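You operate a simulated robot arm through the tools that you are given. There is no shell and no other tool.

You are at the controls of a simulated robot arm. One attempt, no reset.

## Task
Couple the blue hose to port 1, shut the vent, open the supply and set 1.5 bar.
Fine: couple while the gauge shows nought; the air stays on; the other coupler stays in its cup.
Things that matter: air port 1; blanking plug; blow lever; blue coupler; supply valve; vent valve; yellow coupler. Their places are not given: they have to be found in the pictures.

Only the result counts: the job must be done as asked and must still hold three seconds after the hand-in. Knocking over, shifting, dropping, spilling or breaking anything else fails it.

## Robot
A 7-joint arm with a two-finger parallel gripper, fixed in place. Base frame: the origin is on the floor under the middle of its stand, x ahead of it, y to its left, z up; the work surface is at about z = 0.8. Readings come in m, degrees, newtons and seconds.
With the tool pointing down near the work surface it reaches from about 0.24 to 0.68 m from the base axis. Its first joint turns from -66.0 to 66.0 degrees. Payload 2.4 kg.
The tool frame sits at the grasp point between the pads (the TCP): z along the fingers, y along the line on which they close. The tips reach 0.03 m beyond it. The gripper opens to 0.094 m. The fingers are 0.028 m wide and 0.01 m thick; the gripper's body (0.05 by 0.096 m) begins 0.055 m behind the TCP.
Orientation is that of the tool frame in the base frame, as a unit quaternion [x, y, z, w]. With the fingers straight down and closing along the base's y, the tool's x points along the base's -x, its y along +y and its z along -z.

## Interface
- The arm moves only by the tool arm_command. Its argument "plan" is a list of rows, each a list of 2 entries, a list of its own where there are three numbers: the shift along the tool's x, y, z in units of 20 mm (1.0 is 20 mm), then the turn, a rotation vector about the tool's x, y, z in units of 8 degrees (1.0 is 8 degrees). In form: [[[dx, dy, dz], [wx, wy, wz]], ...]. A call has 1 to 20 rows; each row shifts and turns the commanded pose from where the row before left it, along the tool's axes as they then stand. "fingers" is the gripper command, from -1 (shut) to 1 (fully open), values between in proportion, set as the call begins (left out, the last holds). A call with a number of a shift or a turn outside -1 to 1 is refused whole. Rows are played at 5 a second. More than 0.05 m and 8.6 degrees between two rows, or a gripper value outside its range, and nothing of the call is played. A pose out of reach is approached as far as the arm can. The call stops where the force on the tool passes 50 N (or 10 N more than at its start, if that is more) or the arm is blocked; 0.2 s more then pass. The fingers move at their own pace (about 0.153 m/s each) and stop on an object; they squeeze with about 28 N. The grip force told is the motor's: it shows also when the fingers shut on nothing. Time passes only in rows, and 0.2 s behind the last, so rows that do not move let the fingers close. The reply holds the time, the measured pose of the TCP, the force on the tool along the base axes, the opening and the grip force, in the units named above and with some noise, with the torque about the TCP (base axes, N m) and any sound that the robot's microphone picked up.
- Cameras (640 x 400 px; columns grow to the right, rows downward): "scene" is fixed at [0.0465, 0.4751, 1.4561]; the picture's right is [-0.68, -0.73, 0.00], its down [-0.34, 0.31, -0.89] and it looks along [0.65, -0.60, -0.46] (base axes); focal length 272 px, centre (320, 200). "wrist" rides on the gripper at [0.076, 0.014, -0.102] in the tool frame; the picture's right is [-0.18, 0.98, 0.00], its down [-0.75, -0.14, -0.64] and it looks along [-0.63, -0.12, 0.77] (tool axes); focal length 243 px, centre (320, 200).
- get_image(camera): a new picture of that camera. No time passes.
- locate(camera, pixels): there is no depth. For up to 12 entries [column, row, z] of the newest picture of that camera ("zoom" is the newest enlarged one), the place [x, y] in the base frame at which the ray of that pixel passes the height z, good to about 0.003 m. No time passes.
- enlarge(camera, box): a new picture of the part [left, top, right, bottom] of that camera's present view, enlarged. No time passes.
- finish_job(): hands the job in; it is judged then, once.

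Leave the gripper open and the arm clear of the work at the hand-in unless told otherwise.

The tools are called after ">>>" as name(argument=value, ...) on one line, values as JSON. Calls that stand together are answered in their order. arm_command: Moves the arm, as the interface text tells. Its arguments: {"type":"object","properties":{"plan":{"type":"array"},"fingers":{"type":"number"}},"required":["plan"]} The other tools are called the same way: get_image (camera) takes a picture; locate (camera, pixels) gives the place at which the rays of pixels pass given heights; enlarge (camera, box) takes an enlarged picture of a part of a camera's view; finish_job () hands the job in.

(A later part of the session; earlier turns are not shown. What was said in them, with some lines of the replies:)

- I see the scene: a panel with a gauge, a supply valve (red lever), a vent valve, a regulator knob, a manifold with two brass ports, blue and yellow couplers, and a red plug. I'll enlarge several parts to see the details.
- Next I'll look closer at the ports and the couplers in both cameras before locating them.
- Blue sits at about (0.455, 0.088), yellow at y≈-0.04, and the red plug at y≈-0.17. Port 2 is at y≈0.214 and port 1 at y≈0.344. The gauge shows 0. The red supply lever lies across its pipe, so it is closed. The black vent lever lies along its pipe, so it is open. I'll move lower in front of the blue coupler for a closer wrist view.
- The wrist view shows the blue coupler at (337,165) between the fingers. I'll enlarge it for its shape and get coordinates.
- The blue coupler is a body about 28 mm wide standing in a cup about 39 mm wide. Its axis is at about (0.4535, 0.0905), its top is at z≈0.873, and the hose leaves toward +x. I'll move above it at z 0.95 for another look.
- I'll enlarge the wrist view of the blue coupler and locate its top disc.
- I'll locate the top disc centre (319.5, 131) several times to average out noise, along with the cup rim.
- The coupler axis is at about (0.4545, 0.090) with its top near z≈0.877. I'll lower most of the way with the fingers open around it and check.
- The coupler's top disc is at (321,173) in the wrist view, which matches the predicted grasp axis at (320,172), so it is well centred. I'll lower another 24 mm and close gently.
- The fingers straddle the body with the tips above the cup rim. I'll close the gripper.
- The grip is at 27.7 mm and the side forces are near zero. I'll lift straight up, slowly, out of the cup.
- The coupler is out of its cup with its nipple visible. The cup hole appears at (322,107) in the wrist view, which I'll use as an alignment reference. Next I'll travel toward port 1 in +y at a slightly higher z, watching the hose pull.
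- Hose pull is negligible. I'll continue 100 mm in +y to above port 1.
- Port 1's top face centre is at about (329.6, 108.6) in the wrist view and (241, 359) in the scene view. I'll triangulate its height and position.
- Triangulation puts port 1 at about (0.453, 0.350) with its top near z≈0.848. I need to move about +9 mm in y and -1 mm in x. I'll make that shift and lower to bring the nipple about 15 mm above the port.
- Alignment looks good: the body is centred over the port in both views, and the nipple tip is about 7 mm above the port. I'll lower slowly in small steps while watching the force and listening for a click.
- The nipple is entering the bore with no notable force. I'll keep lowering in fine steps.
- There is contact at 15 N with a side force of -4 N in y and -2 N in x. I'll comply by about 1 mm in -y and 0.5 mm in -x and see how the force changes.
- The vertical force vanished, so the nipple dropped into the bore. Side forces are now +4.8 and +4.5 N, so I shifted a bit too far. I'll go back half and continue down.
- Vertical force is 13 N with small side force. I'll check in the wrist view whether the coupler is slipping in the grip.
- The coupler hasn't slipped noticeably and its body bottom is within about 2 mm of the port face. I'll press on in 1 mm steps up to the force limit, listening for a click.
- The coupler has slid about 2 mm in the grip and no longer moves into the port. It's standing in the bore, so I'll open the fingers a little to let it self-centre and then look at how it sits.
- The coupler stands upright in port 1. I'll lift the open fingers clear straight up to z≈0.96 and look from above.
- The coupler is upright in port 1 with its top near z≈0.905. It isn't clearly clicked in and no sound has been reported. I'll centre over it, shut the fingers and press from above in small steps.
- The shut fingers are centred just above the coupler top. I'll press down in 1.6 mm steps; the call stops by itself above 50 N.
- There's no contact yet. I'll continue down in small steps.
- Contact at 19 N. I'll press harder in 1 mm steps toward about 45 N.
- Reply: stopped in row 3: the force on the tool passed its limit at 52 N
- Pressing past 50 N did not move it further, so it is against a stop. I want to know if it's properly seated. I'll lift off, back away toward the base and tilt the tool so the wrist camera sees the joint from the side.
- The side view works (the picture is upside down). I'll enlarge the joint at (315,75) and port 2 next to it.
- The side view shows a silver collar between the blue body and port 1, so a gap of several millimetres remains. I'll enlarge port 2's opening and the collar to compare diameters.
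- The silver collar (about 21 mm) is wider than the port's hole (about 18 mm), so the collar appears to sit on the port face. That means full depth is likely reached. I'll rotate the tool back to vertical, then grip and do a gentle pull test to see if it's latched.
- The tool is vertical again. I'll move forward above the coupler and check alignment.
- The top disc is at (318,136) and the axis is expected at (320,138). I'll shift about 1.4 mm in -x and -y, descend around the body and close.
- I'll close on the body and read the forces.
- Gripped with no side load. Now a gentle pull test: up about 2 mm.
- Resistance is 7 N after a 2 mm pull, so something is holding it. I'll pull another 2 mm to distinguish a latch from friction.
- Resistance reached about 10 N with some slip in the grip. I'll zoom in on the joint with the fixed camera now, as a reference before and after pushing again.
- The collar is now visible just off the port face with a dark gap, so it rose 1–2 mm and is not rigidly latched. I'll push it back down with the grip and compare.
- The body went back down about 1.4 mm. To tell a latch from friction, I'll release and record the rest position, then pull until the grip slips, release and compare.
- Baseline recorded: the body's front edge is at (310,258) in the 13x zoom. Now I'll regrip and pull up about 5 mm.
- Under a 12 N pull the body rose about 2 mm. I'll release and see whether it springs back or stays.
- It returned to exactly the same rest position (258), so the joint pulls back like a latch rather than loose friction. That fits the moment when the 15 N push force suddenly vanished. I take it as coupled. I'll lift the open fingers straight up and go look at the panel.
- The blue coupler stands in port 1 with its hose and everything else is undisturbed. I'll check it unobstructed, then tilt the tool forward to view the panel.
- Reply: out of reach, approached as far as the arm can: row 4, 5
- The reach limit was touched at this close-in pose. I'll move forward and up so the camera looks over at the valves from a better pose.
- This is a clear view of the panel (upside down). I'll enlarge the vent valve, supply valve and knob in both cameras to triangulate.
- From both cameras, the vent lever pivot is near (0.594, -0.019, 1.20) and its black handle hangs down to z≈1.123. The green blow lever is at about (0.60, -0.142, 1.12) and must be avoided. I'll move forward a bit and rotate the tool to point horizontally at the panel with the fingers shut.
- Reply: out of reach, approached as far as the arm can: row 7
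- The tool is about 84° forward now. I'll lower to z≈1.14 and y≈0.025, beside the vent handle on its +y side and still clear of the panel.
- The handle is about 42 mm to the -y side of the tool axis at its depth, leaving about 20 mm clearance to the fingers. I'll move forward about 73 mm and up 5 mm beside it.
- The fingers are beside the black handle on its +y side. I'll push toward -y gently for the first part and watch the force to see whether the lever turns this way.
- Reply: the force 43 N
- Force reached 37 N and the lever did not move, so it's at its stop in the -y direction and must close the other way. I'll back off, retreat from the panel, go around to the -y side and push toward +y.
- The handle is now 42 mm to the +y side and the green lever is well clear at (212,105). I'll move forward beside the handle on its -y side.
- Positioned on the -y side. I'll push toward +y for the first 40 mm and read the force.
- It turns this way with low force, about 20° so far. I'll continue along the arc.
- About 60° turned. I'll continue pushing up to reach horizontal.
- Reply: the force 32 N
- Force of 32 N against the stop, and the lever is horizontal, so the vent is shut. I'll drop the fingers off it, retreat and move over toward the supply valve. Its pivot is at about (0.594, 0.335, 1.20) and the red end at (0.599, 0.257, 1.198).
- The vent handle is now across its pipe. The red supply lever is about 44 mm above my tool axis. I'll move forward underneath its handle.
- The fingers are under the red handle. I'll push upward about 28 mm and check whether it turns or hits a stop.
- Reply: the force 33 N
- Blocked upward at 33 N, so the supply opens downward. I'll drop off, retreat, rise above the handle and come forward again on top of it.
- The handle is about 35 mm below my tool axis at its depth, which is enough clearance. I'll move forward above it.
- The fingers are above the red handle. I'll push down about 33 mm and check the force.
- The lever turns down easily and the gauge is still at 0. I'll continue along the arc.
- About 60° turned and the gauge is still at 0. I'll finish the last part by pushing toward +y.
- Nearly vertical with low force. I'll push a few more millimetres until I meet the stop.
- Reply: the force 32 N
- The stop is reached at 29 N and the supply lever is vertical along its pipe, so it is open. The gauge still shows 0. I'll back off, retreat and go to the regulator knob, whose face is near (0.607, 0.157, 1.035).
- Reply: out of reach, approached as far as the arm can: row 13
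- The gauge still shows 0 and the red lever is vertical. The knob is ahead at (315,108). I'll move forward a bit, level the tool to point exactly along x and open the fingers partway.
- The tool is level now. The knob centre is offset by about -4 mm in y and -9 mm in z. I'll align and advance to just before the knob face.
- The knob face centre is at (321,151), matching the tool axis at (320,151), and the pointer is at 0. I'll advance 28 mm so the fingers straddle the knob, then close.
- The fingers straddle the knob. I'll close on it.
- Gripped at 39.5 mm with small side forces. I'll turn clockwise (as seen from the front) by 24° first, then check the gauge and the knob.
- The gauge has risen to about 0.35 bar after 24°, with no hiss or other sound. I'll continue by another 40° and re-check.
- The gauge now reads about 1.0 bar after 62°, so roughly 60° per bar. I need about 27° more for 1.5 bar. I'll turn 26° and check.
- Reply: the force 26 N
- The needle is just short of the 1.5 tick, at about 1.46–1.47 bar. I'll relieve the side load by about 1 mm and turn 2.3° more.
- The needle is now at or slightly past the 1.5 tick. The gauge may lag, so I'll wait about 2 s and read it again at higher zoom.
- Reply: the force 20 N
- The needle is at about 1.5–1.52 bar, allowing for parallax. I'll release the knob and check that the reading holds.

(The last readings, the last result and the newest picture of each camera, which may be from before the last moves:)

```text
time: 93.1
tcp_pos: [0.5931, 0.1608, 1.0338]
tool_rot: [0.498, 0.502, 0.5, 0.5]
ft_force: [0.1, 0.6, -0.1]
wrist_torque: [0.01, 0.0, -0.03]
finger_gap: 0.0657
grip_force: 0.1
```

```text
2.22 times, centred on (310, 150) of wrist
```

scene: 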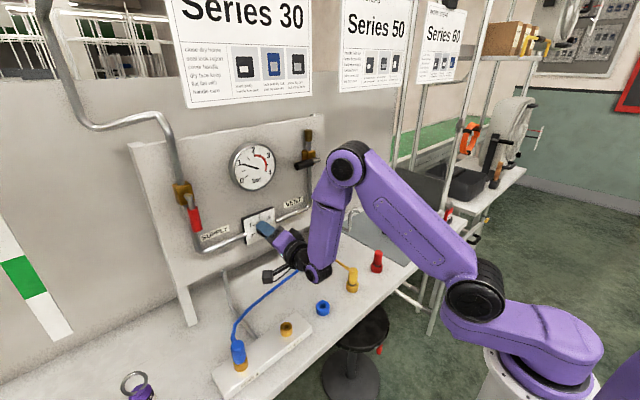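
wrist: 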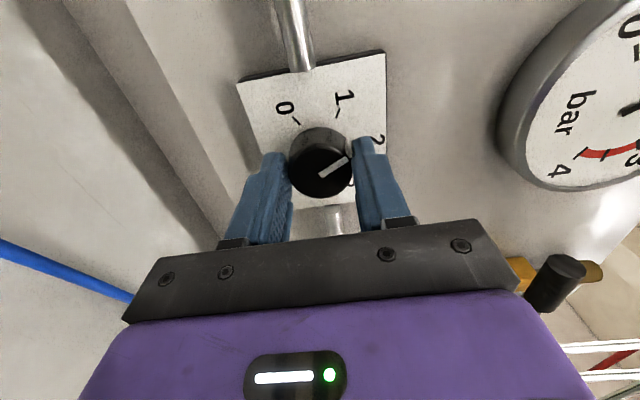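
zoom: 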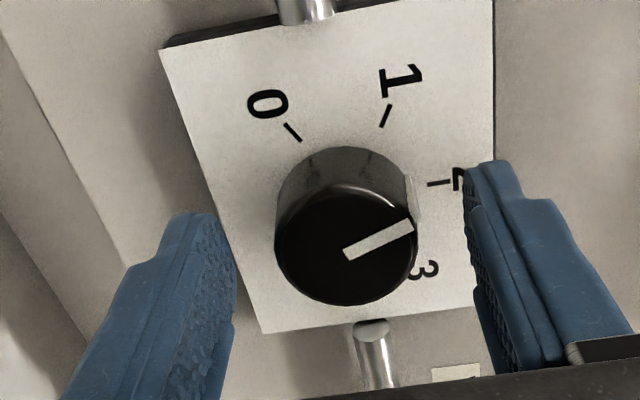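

After releasing, the needle went to about 1.64 bar, so the off-centre grip let the knob shift about 8° further. I'll roll the open gripper back by 90°, so the pads sit beside the pointer ridge rather than on it, recentre and check whether the reading is steady.

>>> arm_command(plan=[[[0, 0, 0], [0, 0, -1]], [[0, 0, 0], [0, 0, -1]], [[0, 0, 0], [0, 0, -1]], [[0, 0, 0], [0, 0, -1]], [[0, 0, 0], [0, 0, -1]], [[0, 0, 0], [0, 0, -1]], [[0, 0, 0], [0, 0, -1]], [[0, 0, 0], [0, 0, -1]], [[0, 0, 0], [0, 0, -1]], [[0, 0, 0], [0, 0, -1]], [[0, 0, 0], [0, 0, -1]], [[0, 0, 0], [0, 0, -0.2]], [[0, 0, 0], [0, 0, 0]]])

>>> enlarge(camera="scene", box=[238, 147, 268, 177])

>>> enlarge(camera="wrist", box=[240, 60, 400, 260])

>>> enlarge(camera="scene", box=[235, 195, 295, 255])

```text
time: 95.9
tcp_pos: [0.5944, 0.1608, 1.034]
tool_rot: [-0.001, 0.709, 0.003, 0.706]
ft_force: [0.2, -0.4, 0.6]
wrist_torque: [-0.02, -0.01, 0.0]
finger_gap: 0.0661
grip_force: 0.1
```

```text
13.33 times, centred on (253, 162) of scene
```

zoom: 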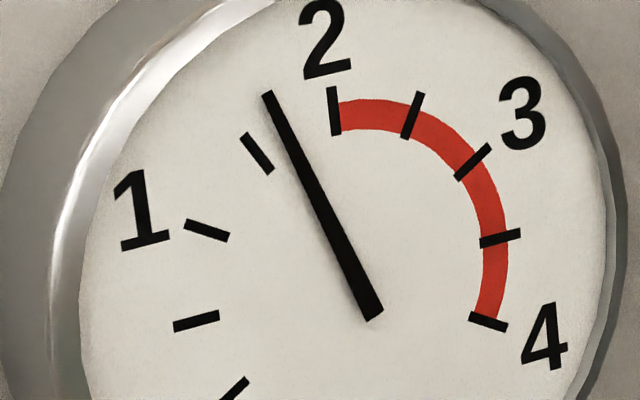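

```text
2.00 times, centred on (320, 160) of wrist
```

zoom: 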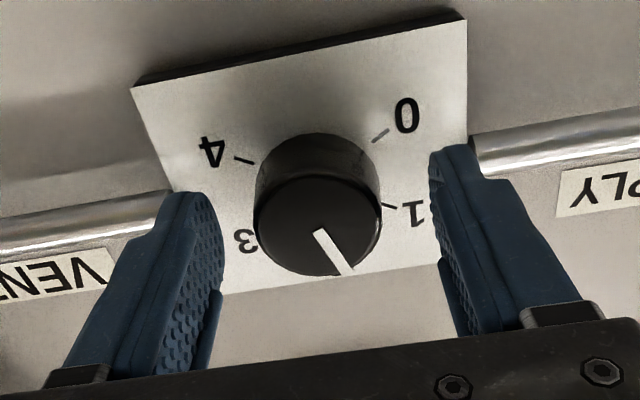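

```text
6.67 times, centred on (265, 225) of scene
```

zoom: 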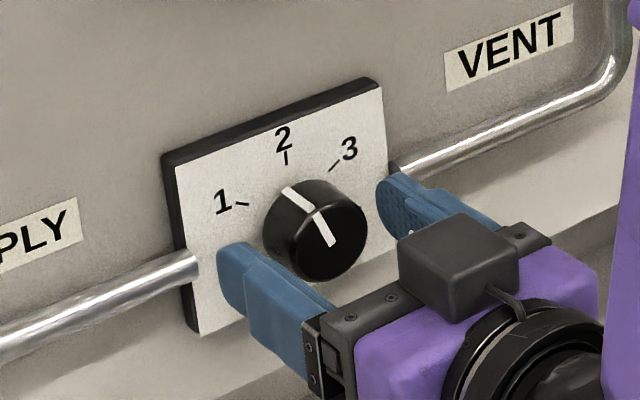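

The reading is steady at about 1.65 bar, and the knob is well centred between the fingers at (319,174). I'll close again and turn back about 8.5°.

>>> arm_command(plan=[[[0, 0, 0], [0, 0, 0]], [[0, 0, 0], [0, 0, 0]], [[0, 0, 0], [0, 0, 0]], [[0, 0, 0], [0, 0, 0]]], fingers=-1)

>>> enlarge(camera="scene", box=[238, 147, 268, 177])

```text
time: 96.9
tcp_pos: [0.5937, 0.1599, 1.0355]
tool_rot: [0.0, 0.708, 0.003, 0.706]
ft_force: [-0.8, -4.4, 0.4]
wrist_torque: [0.0, -0.05, -0.38]
finger_gap: 0.039
grip_force: 44.5
```

```text
13.33 times, centred on (253, 162) of scene
```

zoom: 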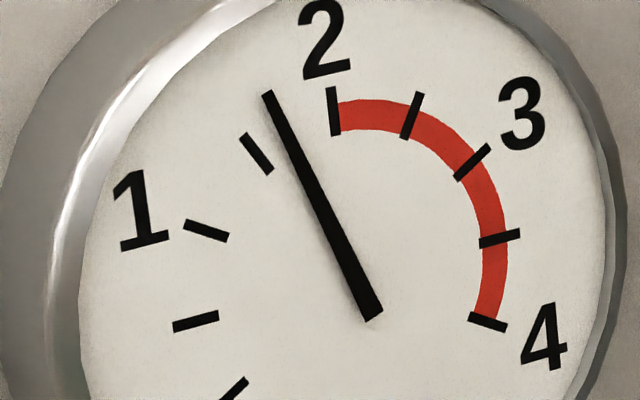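

The reading is unchanged by gripping and side force is small. Turning back 8.8° now.

>>> arm_command(plan=[[[0, -0.02, 0], [0, 0, -0.55]], [[0, 0, 0], [0, 0, -0.55]], [[0, 0, 0], [0, 0, 0]], [[0, 0, 0], [0, 0, 0]], [[0, 0, 0], [0, 0, 0]], [[0, 0, 0], [0, 0, 0]]])

>>> enlarge(camera="scene", box=[238, 147, 268, 177])

```text
time: 98.3
tcp_pos: [0.5941, 0.1595, 1.0339]
tool_rot: [-0.054, 0.706, -0.051, 0.704]
ft_force: [-4.9, -3.3, -2.0]
wrist_torque: [-0.03, 0.16, -0.35]
finger_gap: 0.0393
grip_force: 45.1
```

```text
13.33 times, centred on (253, 162) of scene
```

zoom: 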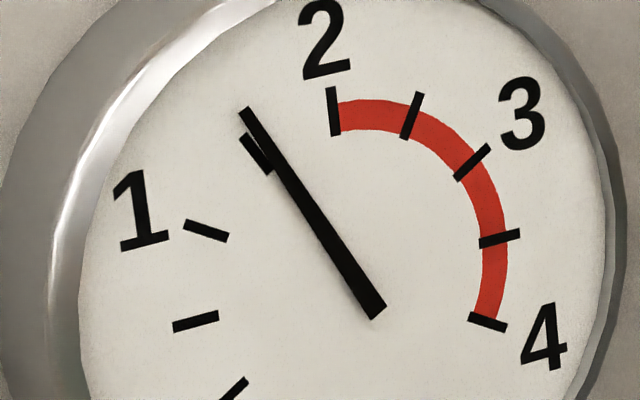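

The needle is back near the 1.5 tick. I'll release carefully and check again.

>>> arm_command(plan=[[[0, 0, 0], [0, 0, 0]], [[0, 0, 0], [0, 0, 0]], [[0, 0, 0], [0, 0, 0]], [[0, 0, 0], [0, 0, 0]], [[0, 0, 0], [0, 0, 0]], [[0, 0, 0], [0, 0, 0]]], fingers=0.3)

>>> enlarge(camera="scene", box=[238, 147, 268, 177])

>>> enlarge(camera="wrist", box=[240, 60, 400, 260])

```text
time: 99.7
tcp_pos: [0.5935, 0.159, 1.0349]
tool_rot: [-0.054, 0.706, -0.051, 0.704]
ft_force: [0.8, 0.6, 0.4]
wrist_torque: [-0.02, -0.02, -0.02]
finger_gap: 0.0613
grip_force: 0.1
```

```text
13.33 times, centred on (253, 162) of scene
```

zoom: 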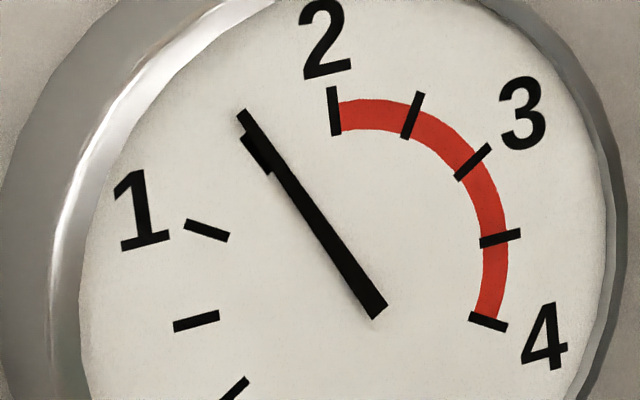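

```text
2.00 times, centred on (320, 160) of wrist
```

zoom: 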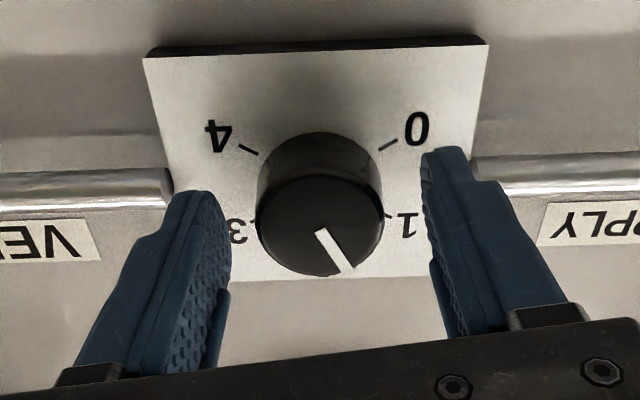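

The needle now sits on the 1.5 tick, about 1.50–1.51 bar after parallax correction, with the knob released. I'll back straight out, then lift away.

>>> arm_command(plan=[[[0, 0, -1], [0, 0, 0]], [[0, 0, -1], [0, 0, 0]], [[0, 0, -1], [0, 0, 0]], [[0, 0, -1], [0, 0, 0]], [[0, 0, -1], [0, 0, 0]], [[0, 0, 0], [0, 0, 0]]])

>>> enlarge(camera="scene", box=[238, 147, 268, 177])

>>> get_image(camera="scene")

```text
time: 101.1
tcp_pos: [0.4944, 0.1591, 1.0347]
tool_rot: [-0.055, 0.706, -0.049, 0.704]
ft_force: [0.4, 0.1, 0.3]
wrist_torque: [0.04, 0.01, 0.0]
finger_gap: 0.0611
grip_force: 0.0
```

```text
13.33 times, centred on (253, 162) of scene
```

zoom: 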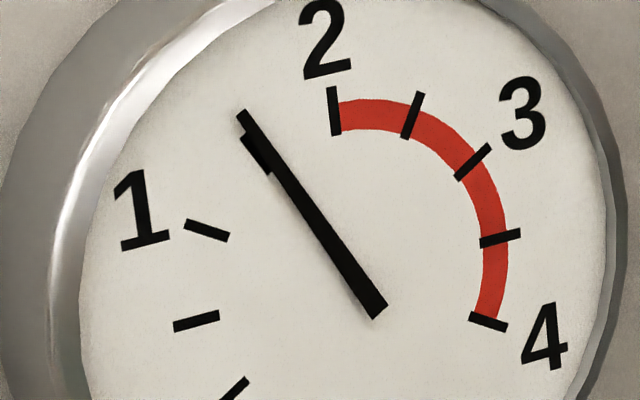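

```text
taken
```

scene: 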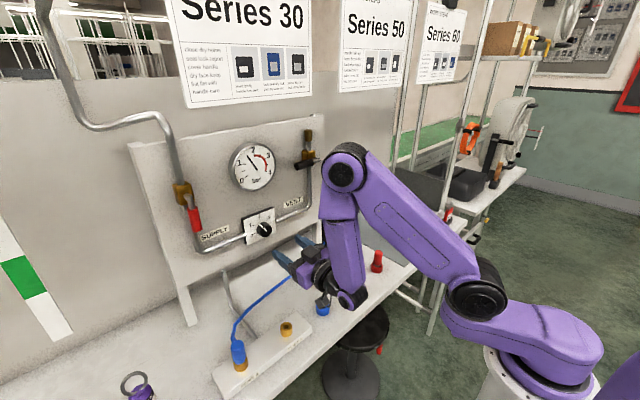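

The gauge holds at 1.5. I'll lift the arm up and away from the panel and open the fingers fully.

>>> arm_command(plan=[[[-1, 0, 0], [0, 0, 0]], [[-1, 0, 0], [0, 0, 0]], [[-1, 0, 0], [0, 0, 0]], [[-1, 0, 0], [0, 0, 0]], [[-1, 0, 0], [0, 0, 0]], [[-1, 0, 0], [0, 0, 0]], [[-1, -0.3, 0], [0, 0, 0]], [[-1, -0.3, 0], [0, 0, 0]], [[-1, -0.3, 0], [0, 0, 0]], [[-1, -0.3, 0], [0, 0, 0]], [[0, -0.5, 0], [0, 1, 0]], [[0, -0.5, 0], [0, 1, 0]], [[0, -0.5, 0], [0, 1, 0]], [[0, -0.5, 0], [0, 1, 0]], [[0, 0, -0.5], [0, 1, 0]], [[0, 0, -0.5], [0, 1, 0]], [[0, 0, -0.5], [0, 1, 0]], [[0, 0, 0], [0, 1, 0]], [[0, 0, 0], [0, 0, 0]]], fingers=1)

>>> get_image(camera="scene")

>>> get_image(camera="wrist")

```text
time: 105.1
tcp_pos: [0.4717, 0.13, 1.2605]
tool_rot: [-0.02, 0.972, -0.072, 0.222]
ft_force: [0.8, 0.3, 0.4]
wrist_torque: [-0.02, 0.02, 0.07]
finger_gap: 0.0939
grip_force: 0.1
```

```text
taken
```

scene: 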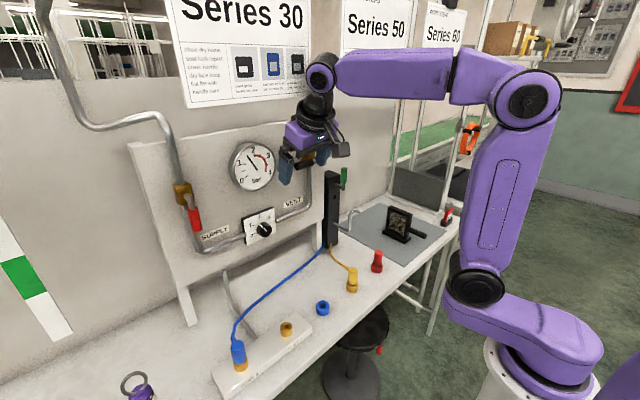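

```text
taken
```

wrist: 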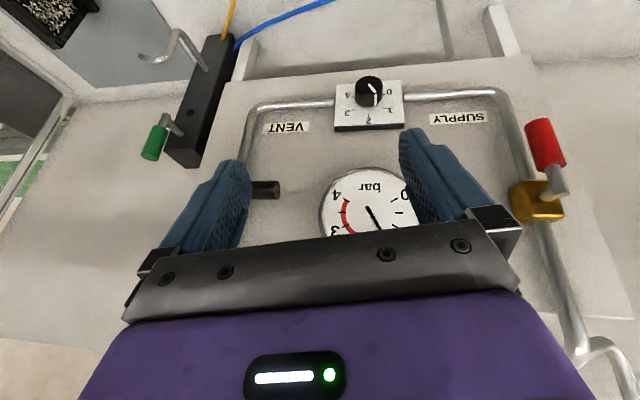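

Everything looks as intended. I'll zoom in on the coupler, gauge, valves and other items for a final check.

>>> enlarge(camera="scene", box=[210, 325, 270, 385])

>>> enlarge(camera="scene", box=[290, 150, 470, 330])

>>> enlarge(camera="scene", box=[238, 147, 268, 177])

>>> enlarge(camera="scene", box=[228, 345, 252, 375])

```text
6.67 times, centred on (240, 355) of scene
```

zoom: 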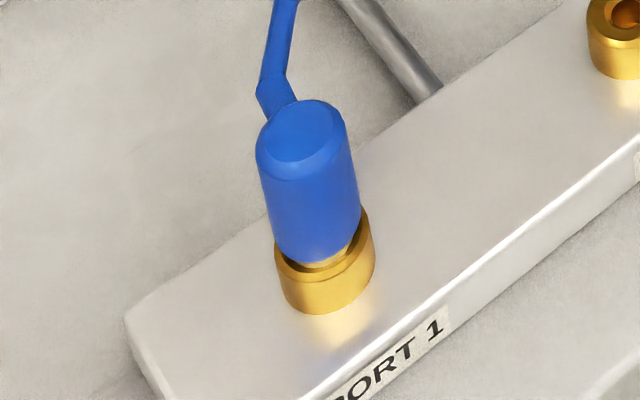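

```text
2.22 times, centred on (380, 240) of scene
```

zoom: 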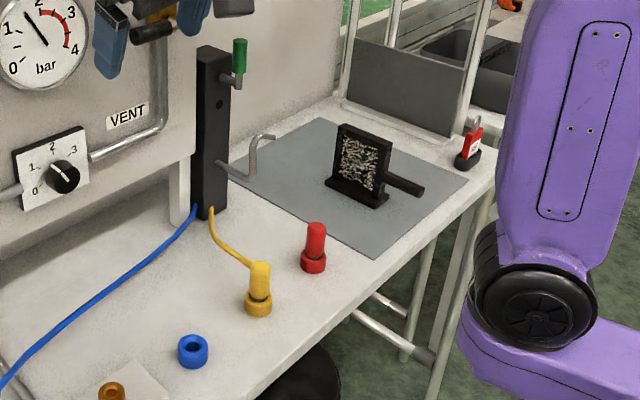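

```text
13.33 times, centred on (253, 162) of scene
```

zoom: 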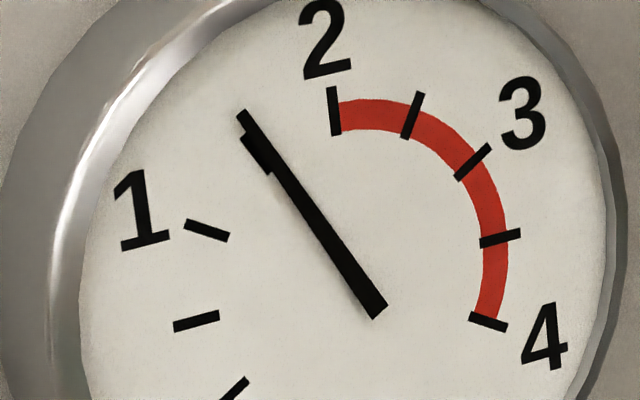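

```text
13.33 times, centred on (240, 360) of scene
```

zoom: 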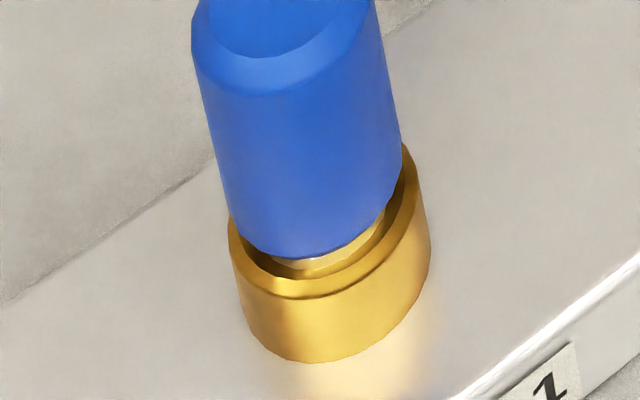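

The coupler sits exactly as before under pressure, and the gauge holds 1.5. Yellow and the red plug are still in their cups and the blow lever is untouched. I'll retract the arm a bit further from the bench and recheck before handing in.

>>> arm_command(plan=[[[0.77, -1, -0.7], [0, 0, 0]], [[0.77, -1, -0.7], [0, 0, 0]], [[0.77, -1, -0.7], [0, 0, 0]], [[0.77, -1, -0.7], [0, 0, 0]], [[0.77, -1, -0.7], [0, 0, 0]], [[0, 0, 0], [0, 0, 0]], [[0, 0, 0], [0, 0, 0]], [[0, 0, 0], [0, 0, 0]], [[0, 0, 0], [0, 0, 0]], [[0, 0, 0], [0, 0, 0]]], fingers=1)

>>> get_image(camera="scene")

>>> enlarge(camera="scene", box=[150, 110, 350, 260])

```text
time: 107.3
tcp_pos: [0.3731, 0.0347, 1.305]
tool_rot: [-0.02, 0.972, -0.073, 0.223]
ft_force: [0.5, -0.7, -0.7]
wrist_torque: [0.02, 0.02, -0.01]
finger_gap: 0.0942
grip_force: 0.0
```

```text
taken
```

scene: 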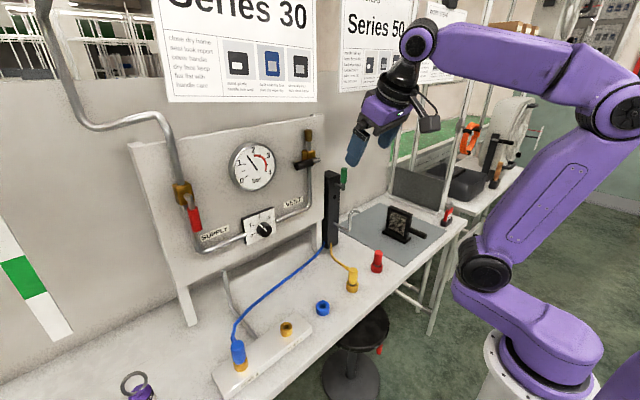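

```text
2.67 times, centred on (250, 185) of scene
```

zoom: 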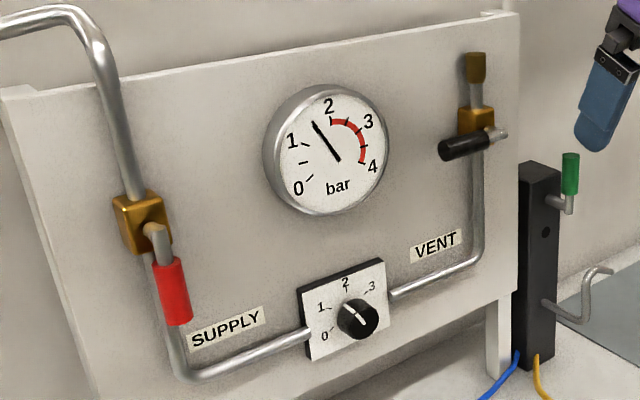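

The final state is as asked:
- The blue coupler is in port 1 and the vent lever is across its pipe (shut).
- The supply lever is along its pipe (open) and the gauge is at 1.5 bar.
- The yellow coupler and red plug are in their cups, and the arm is clear with the gripper open.

Handing in.

>>> finish_job()

```text
The job is handed in.
```

I handed the job in with the blue hose on port 1, the vent shut, the supply open and the gauge at about 1.5 bar.

- **Coupling:** I coupled the blue hose while the gauge showed nought. There was no click. It pulled back to the same spot after a 12 N tug and has not moved under 1.5 bar, so I took it as latched.
- **Valves:** The vent lever is across its pipe and the supply lever is along its pipe. I pushed both to their stops, and the air is still on.
- **Pressure:** The needle sits on the 1.5 tick, about 1.50–1.51 bar allowing for viewing angle. It slipped to about 1.65 bar when I first let go of the knob, so I turned it back. It then held steady for the last 7 to 8 seconds before hand-in.
- **Everything else:** The yellow coupler and the red plug are still in their cups, and the blow lever was not touched. The arm is clear with the gripper open.
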